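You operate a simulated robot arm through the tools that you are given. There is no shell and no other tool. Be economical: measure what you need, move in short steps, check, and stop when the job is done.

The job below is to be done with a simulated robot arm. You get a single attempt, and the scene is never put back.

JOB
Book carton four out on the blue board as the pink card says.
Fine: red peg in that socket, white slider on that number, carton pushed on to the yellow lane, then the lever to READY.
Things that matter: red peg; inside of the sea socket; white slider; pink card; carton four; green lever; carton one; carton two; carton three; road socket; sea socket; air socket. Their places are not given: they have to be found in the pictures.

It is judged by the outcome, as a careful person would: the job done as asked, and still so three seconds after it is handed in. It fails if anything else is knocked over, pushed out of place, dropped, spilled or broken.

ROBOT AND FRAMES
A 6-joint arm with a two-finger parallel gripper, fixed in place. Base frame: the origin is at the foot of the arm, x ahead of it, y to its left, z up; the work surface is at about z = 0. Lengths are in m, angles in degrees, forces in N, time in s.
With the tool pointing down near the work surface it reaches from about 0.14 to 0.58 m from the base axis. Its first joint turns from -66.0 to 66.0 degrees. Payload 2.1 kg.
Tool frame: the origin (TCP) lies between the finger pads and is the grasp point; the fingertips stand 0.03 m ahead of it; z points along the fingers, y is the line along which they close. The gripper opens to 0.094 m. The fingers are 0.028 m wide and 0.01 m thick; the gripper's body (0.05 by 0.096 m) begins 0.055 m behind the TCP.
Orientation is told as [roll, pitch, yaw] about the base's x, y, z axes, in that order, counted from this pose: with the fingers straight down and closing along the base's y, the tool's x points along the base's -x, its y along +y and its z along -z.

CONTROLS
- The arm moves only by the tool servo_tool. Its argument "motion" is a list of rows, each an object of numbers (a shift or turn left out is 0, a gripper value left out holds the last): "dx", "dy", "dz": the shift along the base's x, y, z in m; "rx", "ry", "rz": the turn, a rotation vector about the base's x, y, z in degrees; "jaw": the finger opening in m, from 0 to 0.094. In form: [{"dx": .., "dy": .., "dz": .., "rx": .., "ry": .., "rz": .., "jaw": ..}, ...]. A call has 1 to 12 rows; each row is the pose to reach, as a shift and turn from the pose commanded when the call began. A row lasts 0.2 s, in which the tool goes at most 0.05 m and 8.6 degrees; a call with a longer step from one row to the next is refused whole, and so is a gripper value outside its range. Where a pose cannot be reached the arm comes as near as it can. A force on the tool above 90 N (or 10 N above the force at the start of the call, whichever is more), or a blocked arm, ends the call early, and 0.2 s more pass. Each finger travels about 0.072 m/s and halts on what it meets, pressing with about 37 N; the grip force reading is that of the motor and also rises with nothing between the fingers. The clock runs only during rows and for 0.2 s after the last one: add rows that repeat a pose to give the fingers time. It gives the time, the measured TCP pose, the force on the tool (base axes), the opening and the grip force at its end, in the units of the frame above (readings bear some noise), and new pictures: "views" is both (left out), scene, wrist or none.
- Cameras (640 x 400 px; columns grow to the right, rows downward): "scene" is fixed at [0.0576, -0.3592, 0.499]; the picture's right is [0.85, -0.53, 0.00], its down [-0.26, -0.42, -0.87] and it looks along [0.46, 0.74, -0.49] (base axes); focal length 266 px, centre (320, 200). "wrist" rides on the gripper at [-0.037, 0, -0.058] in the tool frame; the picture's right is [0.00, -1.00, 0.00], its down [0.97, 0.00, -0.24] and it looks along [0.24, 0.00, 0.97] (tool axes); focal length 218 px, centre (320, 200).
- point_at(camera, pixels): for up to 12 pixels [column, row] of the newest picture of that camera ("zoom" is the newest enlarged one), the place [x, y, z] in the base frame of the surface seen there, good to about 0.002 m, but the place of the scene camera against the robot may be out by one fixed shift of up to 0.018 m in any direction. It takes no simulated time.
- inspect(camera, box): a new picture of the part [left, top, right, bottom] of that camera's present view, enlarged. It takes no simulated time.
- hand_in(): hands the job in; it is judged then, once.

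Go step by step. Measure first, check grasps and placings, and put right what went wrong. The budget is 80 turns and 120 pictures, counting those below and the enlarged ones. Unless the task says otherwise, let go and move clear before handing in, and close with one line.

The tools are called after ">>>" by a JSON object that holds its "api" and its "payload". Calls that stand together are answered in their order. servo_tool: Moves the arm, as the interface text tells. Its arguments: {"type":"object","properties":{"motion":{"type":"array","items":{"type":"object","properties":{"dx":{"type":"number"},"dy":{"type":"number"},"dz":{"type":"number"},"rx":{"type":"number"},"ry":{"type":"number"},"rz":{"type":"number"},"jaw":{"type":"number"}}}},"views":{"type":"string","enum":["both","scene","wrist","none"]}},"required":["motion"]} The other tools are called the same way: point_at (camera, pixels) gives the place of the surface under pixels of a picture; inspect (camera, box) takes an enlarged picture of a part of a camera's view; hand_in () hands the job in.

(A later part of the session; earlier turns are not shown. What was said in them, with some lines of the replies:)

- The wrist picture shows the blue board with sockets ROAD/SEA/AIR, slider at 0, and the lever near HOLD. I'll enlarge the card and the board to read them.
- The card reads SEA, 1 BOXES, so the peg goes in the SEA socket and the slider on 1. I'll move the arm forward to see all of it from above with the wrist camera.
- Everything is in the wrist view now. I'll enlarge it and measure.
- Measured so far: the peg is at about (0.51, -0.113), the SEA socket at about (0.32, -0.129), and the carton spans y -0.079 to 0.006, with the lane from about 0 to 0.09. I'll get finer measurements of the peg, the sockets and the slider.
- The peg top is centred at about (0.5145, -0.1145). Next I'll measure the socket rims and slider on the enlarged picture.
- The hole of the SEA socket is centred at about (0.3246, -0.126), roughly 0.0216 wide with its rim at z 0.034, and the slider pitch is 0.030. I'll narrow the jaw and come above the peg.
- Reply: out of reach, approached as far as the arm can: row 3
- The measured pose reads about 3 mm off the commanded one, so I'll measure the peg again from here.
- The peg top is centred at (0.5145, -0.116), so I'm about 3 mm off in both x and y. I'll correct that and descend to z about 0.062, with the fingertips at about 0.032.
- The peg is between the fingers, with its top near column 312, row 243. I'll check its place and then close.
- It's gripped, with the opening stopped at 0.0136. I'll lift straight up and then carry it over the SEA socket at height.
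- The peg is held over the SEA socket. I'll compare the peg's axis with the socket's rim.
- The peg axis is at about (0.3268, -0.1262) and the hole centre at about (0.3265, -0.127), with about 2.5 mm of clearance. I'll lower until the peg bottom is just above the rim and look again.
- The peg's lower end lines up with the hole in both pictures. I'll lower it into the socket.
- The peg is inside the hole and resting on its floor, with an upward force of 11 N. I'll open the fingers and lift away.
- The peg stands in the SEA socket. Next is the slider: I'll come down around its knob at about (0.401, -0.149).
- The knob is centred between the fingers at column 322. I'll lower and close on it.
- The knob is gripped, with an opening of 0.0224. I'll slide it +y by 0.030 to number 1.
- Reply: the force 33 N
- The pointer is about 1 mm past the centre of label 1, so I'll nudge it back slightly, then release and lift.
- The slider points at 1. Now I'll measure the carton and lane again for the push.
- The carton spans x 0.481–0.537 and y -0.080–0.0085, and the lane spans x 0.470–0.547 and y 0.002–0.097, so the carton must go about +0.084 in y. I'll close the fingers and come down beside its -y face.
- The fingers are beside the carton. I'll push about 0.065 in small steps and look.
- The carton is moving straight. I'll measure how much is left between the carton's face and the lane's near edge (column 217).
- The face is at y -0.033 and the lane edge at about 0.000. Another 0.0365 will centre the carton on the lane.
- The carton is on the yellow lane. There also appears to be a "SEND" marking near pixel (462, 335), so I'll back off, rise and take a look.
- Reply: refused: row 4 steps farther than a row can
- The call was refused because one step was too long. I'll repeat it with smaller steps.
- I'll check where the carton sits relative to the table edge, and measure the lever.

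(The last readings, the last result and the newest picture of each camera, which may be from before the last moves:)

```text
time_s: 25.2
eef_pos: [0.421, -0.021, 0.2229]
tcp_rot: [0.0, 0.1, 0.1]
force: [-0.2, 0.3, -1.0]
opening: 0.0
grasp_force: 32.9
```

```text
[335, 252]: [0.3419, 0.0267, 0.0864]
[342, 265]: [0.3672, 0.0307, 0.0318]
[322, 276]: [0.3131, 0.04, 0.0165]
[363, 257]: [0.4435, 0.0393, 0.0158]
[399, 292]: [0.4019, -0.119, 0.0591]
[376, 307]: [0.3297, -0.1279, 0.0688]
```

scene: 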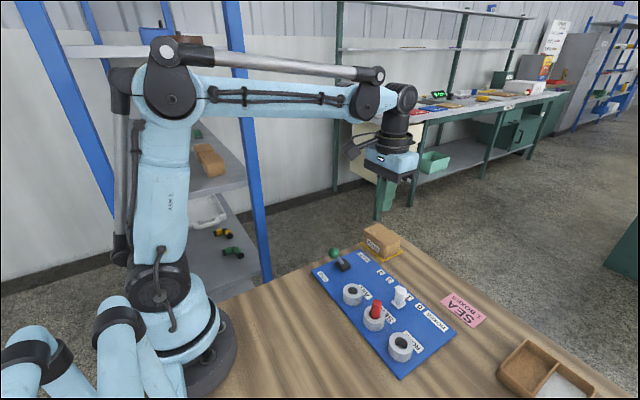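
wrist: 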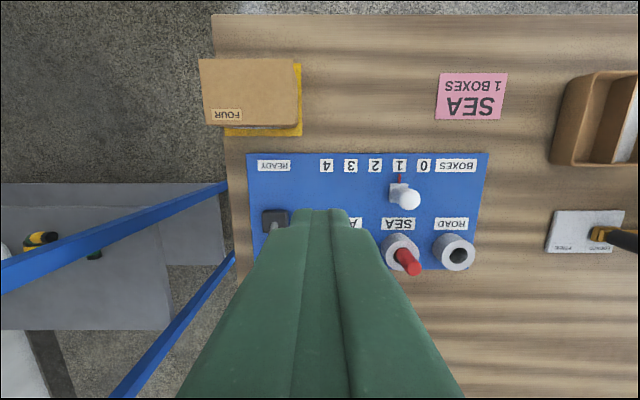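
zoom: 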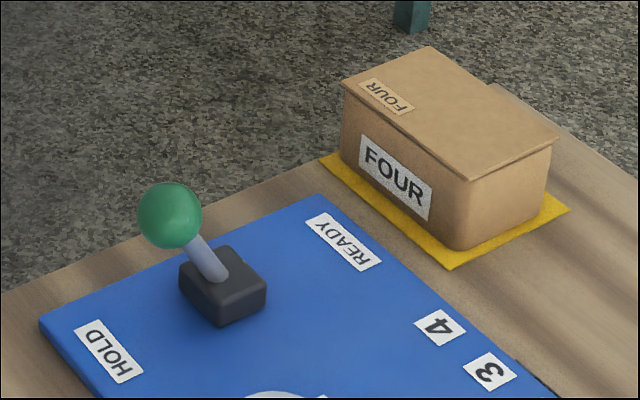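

The carton spans y 0.003–0.091, inside the lane. The lever ball is at about (0.34, 0.030, 0.084) with its pivot at x 0.372, so I'll come down behind it on the -x side with closed fingers.

>>> {"api": "servo_tool", "payload": {"motion": [{"dx": -0.04, "dy": 0.017}, {"dx": -0.08, "dy": 0.034}, {"dx": -0.12, "dy": 0.05}, {"dx": -0.126, "dy": 0.051, "dz": -0.04}, {"dx": -0.126, "dy": 0.051, "dz": -0.08}, {"dx": -0.126, "dy": 0.051, "dz": -0.115}, {"dx": -0.126, "dy": 0.051, "dz": -0.13}, {"dx": -0.126, "dy": 0.051, "dz": -0.13}]}}

>>> {"api": "inspect", "payload": {"camera": "scene", "box": [280, 200, 408, 290]}}

```text
time_s: 27.0
eef_pos: [0.2986, 0.0338, 0.0937]
tcp_rot: [0.0, 0.1, 0.0]
force: [0.3, -0.3, 0.1]
opening: 0.0
grasp_force: 32.8
```

scene: 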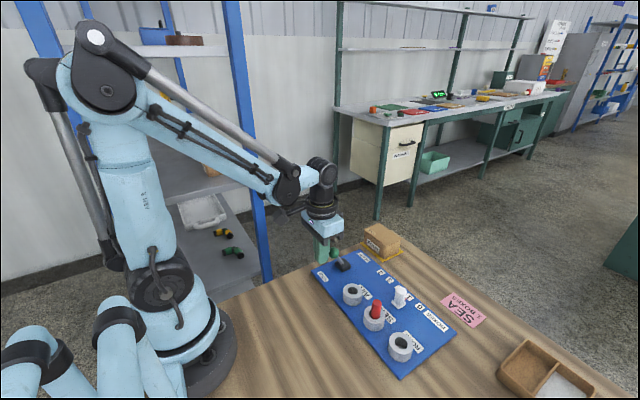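
wrist: 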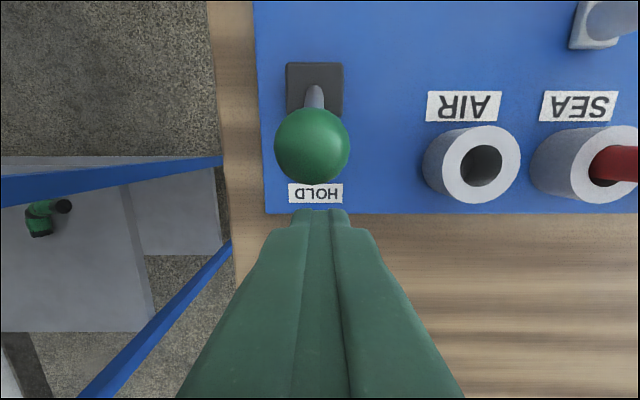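

```text
4.44 times, centred on (344, 245) of scene
```

zoom: 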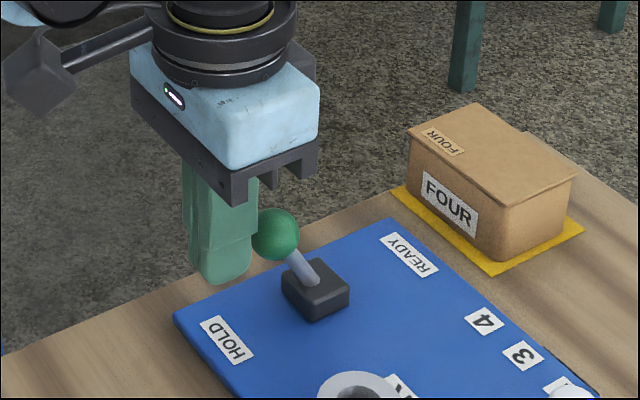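

The fingers are directly behind the ball (column 312 against 320). I'll push toward READY in +x.

>>> {"api": "servo_tool", "payload": {"motion": [{"dx": 0.012, "dy": 0.001}, {"dx": 0.024, "dy": 0.001}, {"dx": 0.034, "dy": 0.001}, {"dx": 0.044, "dy": 0.001}, {"dx": 0.054, "dy": 0.001}, {"dx": 0.062, "dy": 0.001}, {"dx": 0.07, "dy": 0.001}, {"dx": 0.07, "dy": 0.001}]}}

>>> {"api": "inspect", "payload": {"camera": "scene", "box": [280, 200, 408, 290]}}

```text
time_s: 28.8
eef_pos: [0.3654, 0.0297, 0.0943]
tcp_rot: [0.1, 0.0, 0.0]
force: [-0.2, 0.1, 0.5]
opening: 0.0001
grasp_force: 33.2
```

scene: 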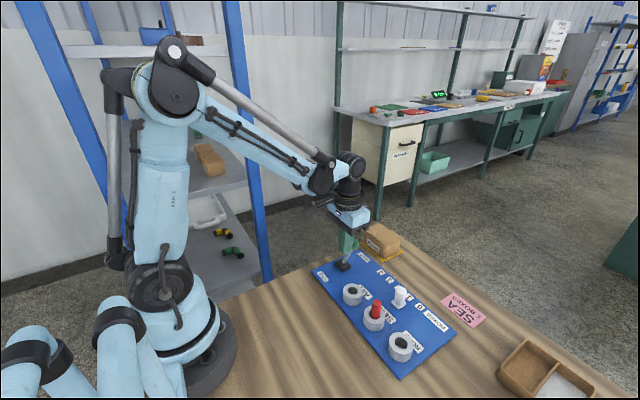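
wrist: 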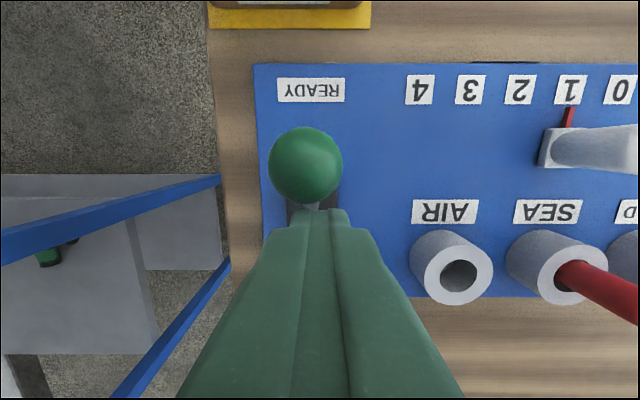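

```text
4.44 times, centred on (344, 245) of scene
```

zoom: 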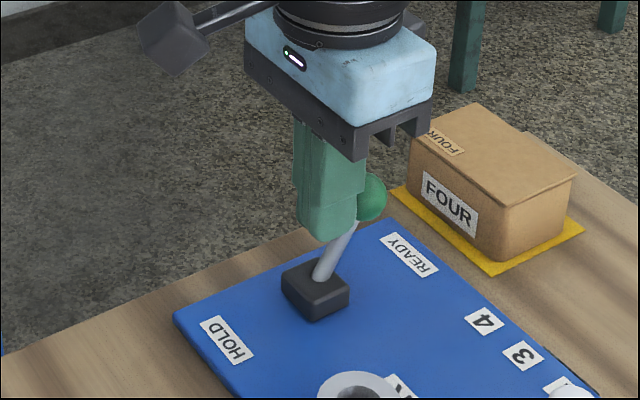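

The lever is past vertical, with the ball near (306, 163) in the wrist view. I'll push a little farther to find its stop.

>>> {"api": "servo_tool", "payload": {"motion": [{"dx": 0.006}, {"dx": 0.012}, {"dx": 0.017}, {"dx": 0.017}], "views": "wrist"}}

>>> {"api": "inspect", "payload": {"camera": "scene", "box": [280, 200, 408, 290]}}

>>> {"api": "point_at", "payload": {"camera": "wrist", "pixels": [[306, 163], [306, 140], [306, 185]]}}

```text
time_s: 29.8
eef_pos: [0.3711, 0.0309, 0.0934]
tcp_rot: [-0.3, 2.6, 0.0]
force: [-81.2, -8.0, 15.9]
opening: 0.0
grasp_force: 33.2
```

wrist: 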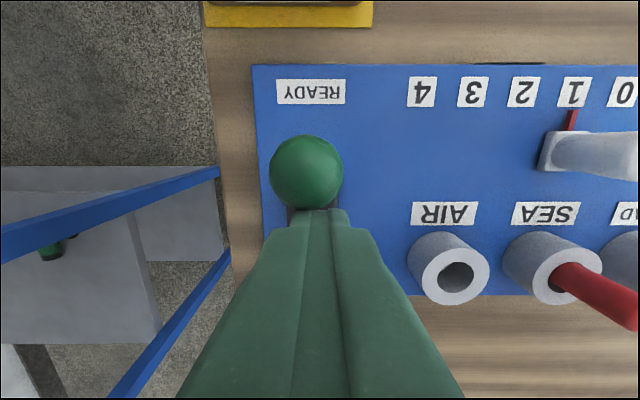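

```text
4.44 times, centred on (344, 245) of scene
```

zoom: 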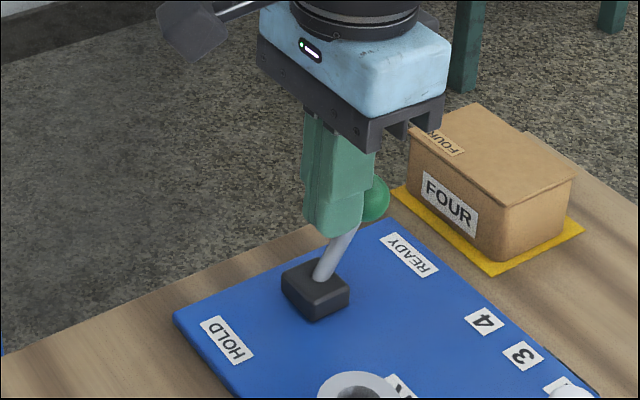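

```text
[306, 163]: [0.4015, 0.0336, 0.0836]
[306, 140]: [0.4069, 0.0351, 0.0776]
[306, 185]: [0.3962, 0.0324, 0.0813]
```

Force rose to 81 N, so the lever is at its stop, with the ball at x of about 0.40. I'll back away and lift clear.

>>> {"api": "servo_tool", "payload": {"motion": [{"dx": -0.015}, {"dx": -0.035}, {"dx": -0.065}, {"dx": -0.075, "dz": 0.04}, {"dx": -0.075, "dz": 0.08}, {"dx": -0.075, "dz": 0.12}, {"dx": -0.075, "dz": 0.16}, {"dx": -0.075, "dz": 0.16}]}}

>>> {"api": "inspect", "payload": {"camera": "scene", "box": [300, 210, 492, 340]}}

>>> {"api": "inspect", "payload": {"camera": "wrist", "box": [190, 0, 510, 200]}}

```text
time_s: 31.6
eef_pos: [0.3082, 0.0337, 0.2535]
tcp_rot: [0.0, -0.1, 0.0]
force: [-0.6, 0.5, 0.4]
opening: 0.0003
grasp_force: 32.9
```

scene: 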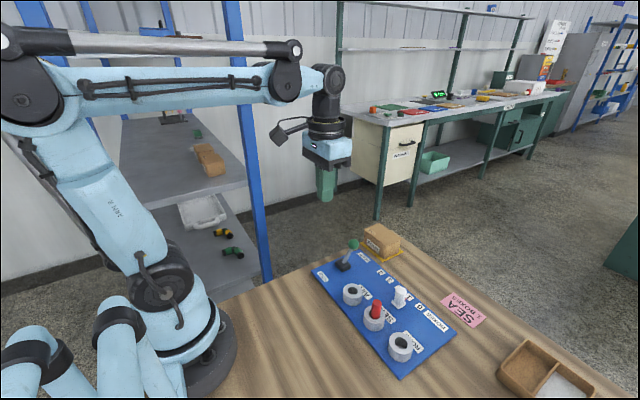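
wrist: 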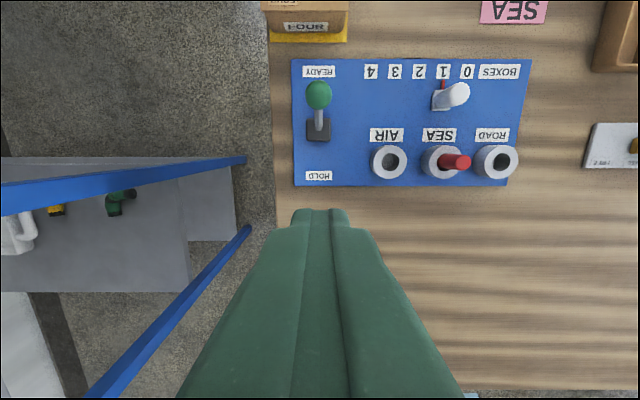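

```text
3.08 times, centred on (396, 275) of scene
```

zoom: 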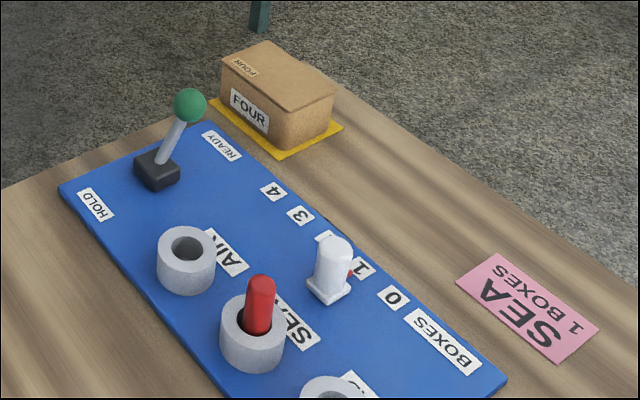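

```text
2.00 times, centred on (350, 100) of wrist
```

zoom: 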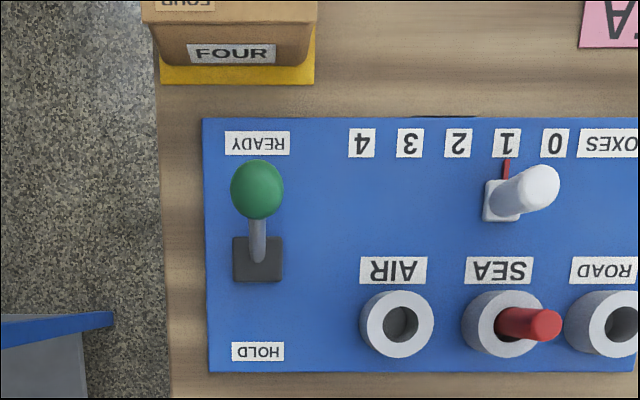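

All four steps look done. Before handing in, I'll check the "SEND" marking seen earlier at the far edge of the board, in case it's a readout or something unfinished.

>>> {"api": "servo_tool", "payload": {"motion": [{"dx": 0.04, "dy": -0.015}, {"dx": 0.08, "dy": -0.03}, {"dx": 0.12, "dy": -0.045}, {"dx": 0.155, "dy": -0.06}, {"dx": 0.19, "dy": -0.07, "dz": -0.02}, {"dx": 0.205, "dy": -0.075, "dz": -0.06}, {"dx": 0.215, "dy": -0.08, "dz": -0.1}, {"dx": 0.215, "dy": -0.08, "dz": -0.12}, {"dx": 0.215, "dy": -0.08, "dz": -0.12}], "views": "wrist"}}

>>> {"api": "inspect", "payload": {"camera": "wrist", "box": [160, 140, 480, 340]}}

```text
time_s: 33.6
eef_pos: [0.5242, -0.0508, 0.1338]
tcp_rot: [0.0, 0.0, 0.0]
force: [0.0, 0.0, 1.1]
opening: 0.0
grasp_force: 32.7
```

wrist: 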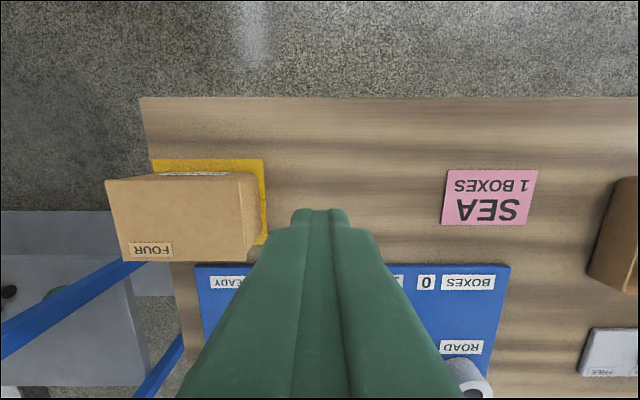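

```text
2.00 times, centred on (320, 240) of wrist
```

zoom: 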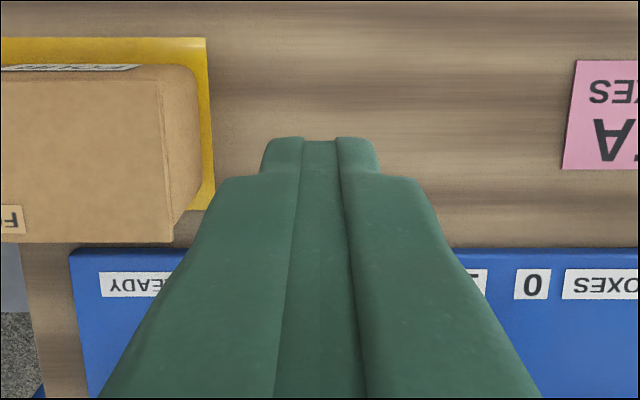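

The fingers hide the spot, so I'll shift sideways toward -y and look again.

>>> {"api": "servo_tool", "payload": {"motion": [{"dy": -0.03}, {"dy": -0.06, "dz": -0.02}, {"dy": -0.06, "dz": -0.05}, {"dy": -0.06, "dz": -0.05}], "views": "wrist"}}

>>> {"api": "inspect", "payload": {"camera": "wrist", "box": [100, 250, 300, 375]}}

```text
time_s: 34.6
eef_pos: [0.52, -0.107, 0.0842]
tcp_rot: [0.0, 0.0, 0.0]
force: [-0.3, 0.0, -0.1]
opening: 0.0001
grasp_force: 33.2
```

wrist: 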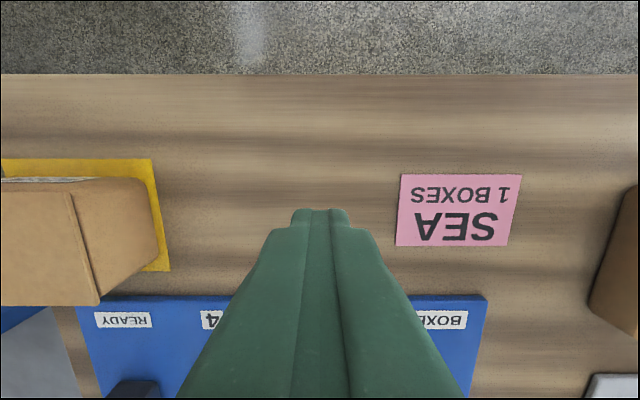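

```text
3.20 times, centred on (200, 312) of wrist
```

zoom: 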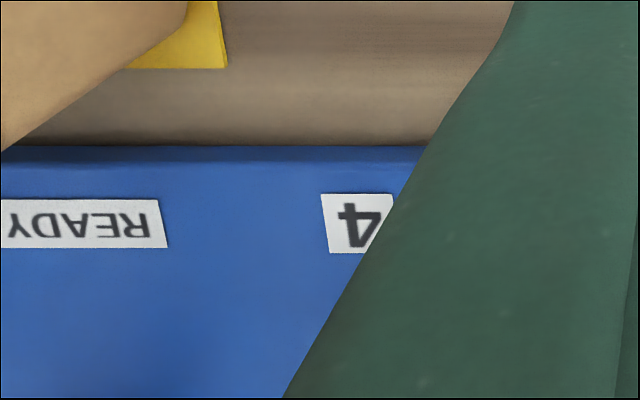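

The marking sits near label 2, so I'll view it from the other side at a height clear of the carton.

>>> {"api": "servo_tool", "payload": {"motion": [{"dz": 0.035}, {"dy": 0.04, "dz": 0.035}, {"dy": 0.08, "dz": 0.035}, {"dy": 0.115, "dz": 0.035}, {"dy": 0.115, "dz": 0.035}], "views": "wrist"}}

>>> {"api": "inspect", "payload": {"camera": "wrist", "box": [340, 230, 500, 330]}}

```text
time_s: 35.8
eef_pos: [0.5216, 0.006, 0.1175]
tcp_rot: [0.0, 0.0, 0.0]
force: [-0.1, 1.4, -0.6]
opening: 0.0
grasp_force: 33.6
```

wrist: 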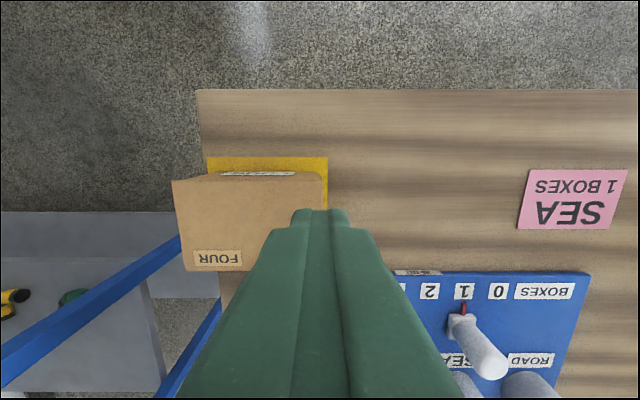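

```text
4.00 times, centred on (420, 280) of wrist
```

zoom: 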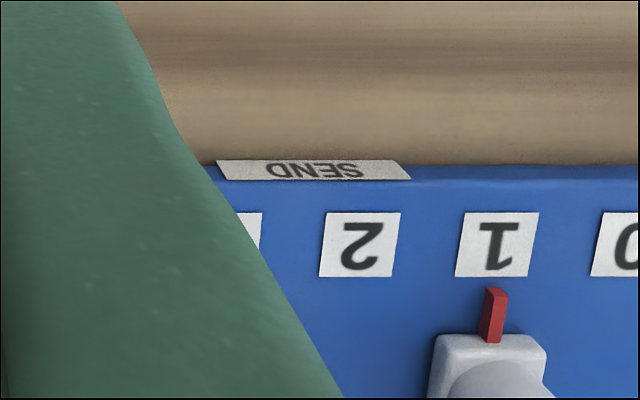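

"SEND" is only a name plate on the board's edge. I'll rise clear, take a last look, and then hand in.

>>> {"api": "servo_tool", "payload": {"motion": [{"dz": 0.04}, {"dz": 0.08}, {"dx": -0.04, "dz": 0.1}, {"dx": -0.08, "dz": 0.12}, {"dx": -0.12, "dz": 0.14}, {"dx": -0.12, "dz": 0.14}]}}

>>> {"api": "inspect", "payload": {"camera": "scene", "box": [300, 210, 492, 340]}}

```text
time_s: 37.2
eef_pos: [0.4007, 0.0038, 0.2577]
tcp_rot: [0.0, 0.1, 0.0]
force: [0.5, -0.6, 0.6]
opening: 0.0
grasp_force: 32.9
```

scene: 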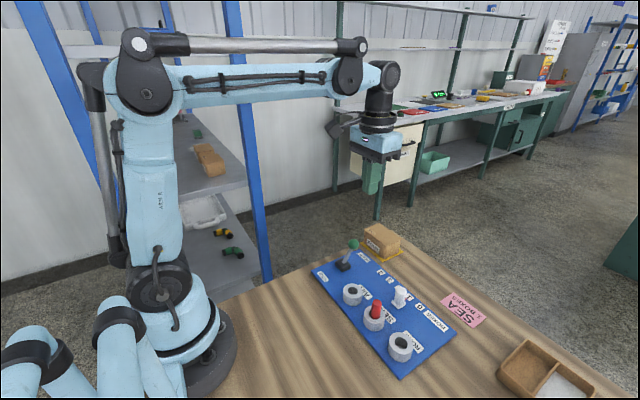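
wrist: 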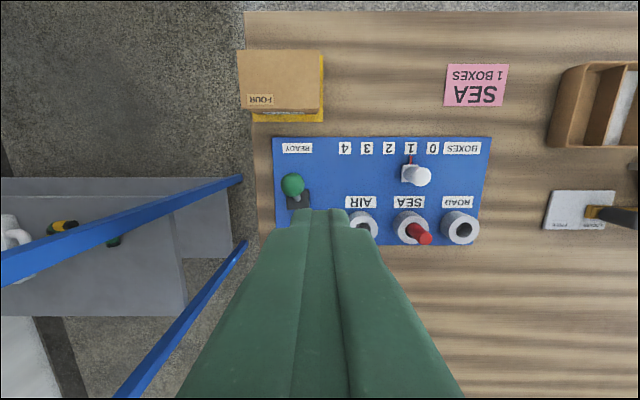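

```text
3.08 times, centred on (396, 275) of scene
```

zoom: 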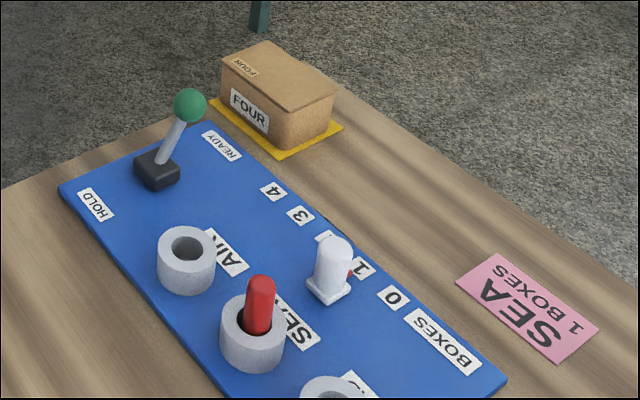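

The last pictures show the peg in SEA, the slider on 1, carton four on the yellow lane and the lever at READY, with the arm clear. I'm handing it in.

>>> {"api": "hand_in", "payload": {}}

```text
The job is handed in.
```

Carton four is booked out as the pink card says: red peg in SEA, white slider on 1, carton on the yellow lane and lever at READY.
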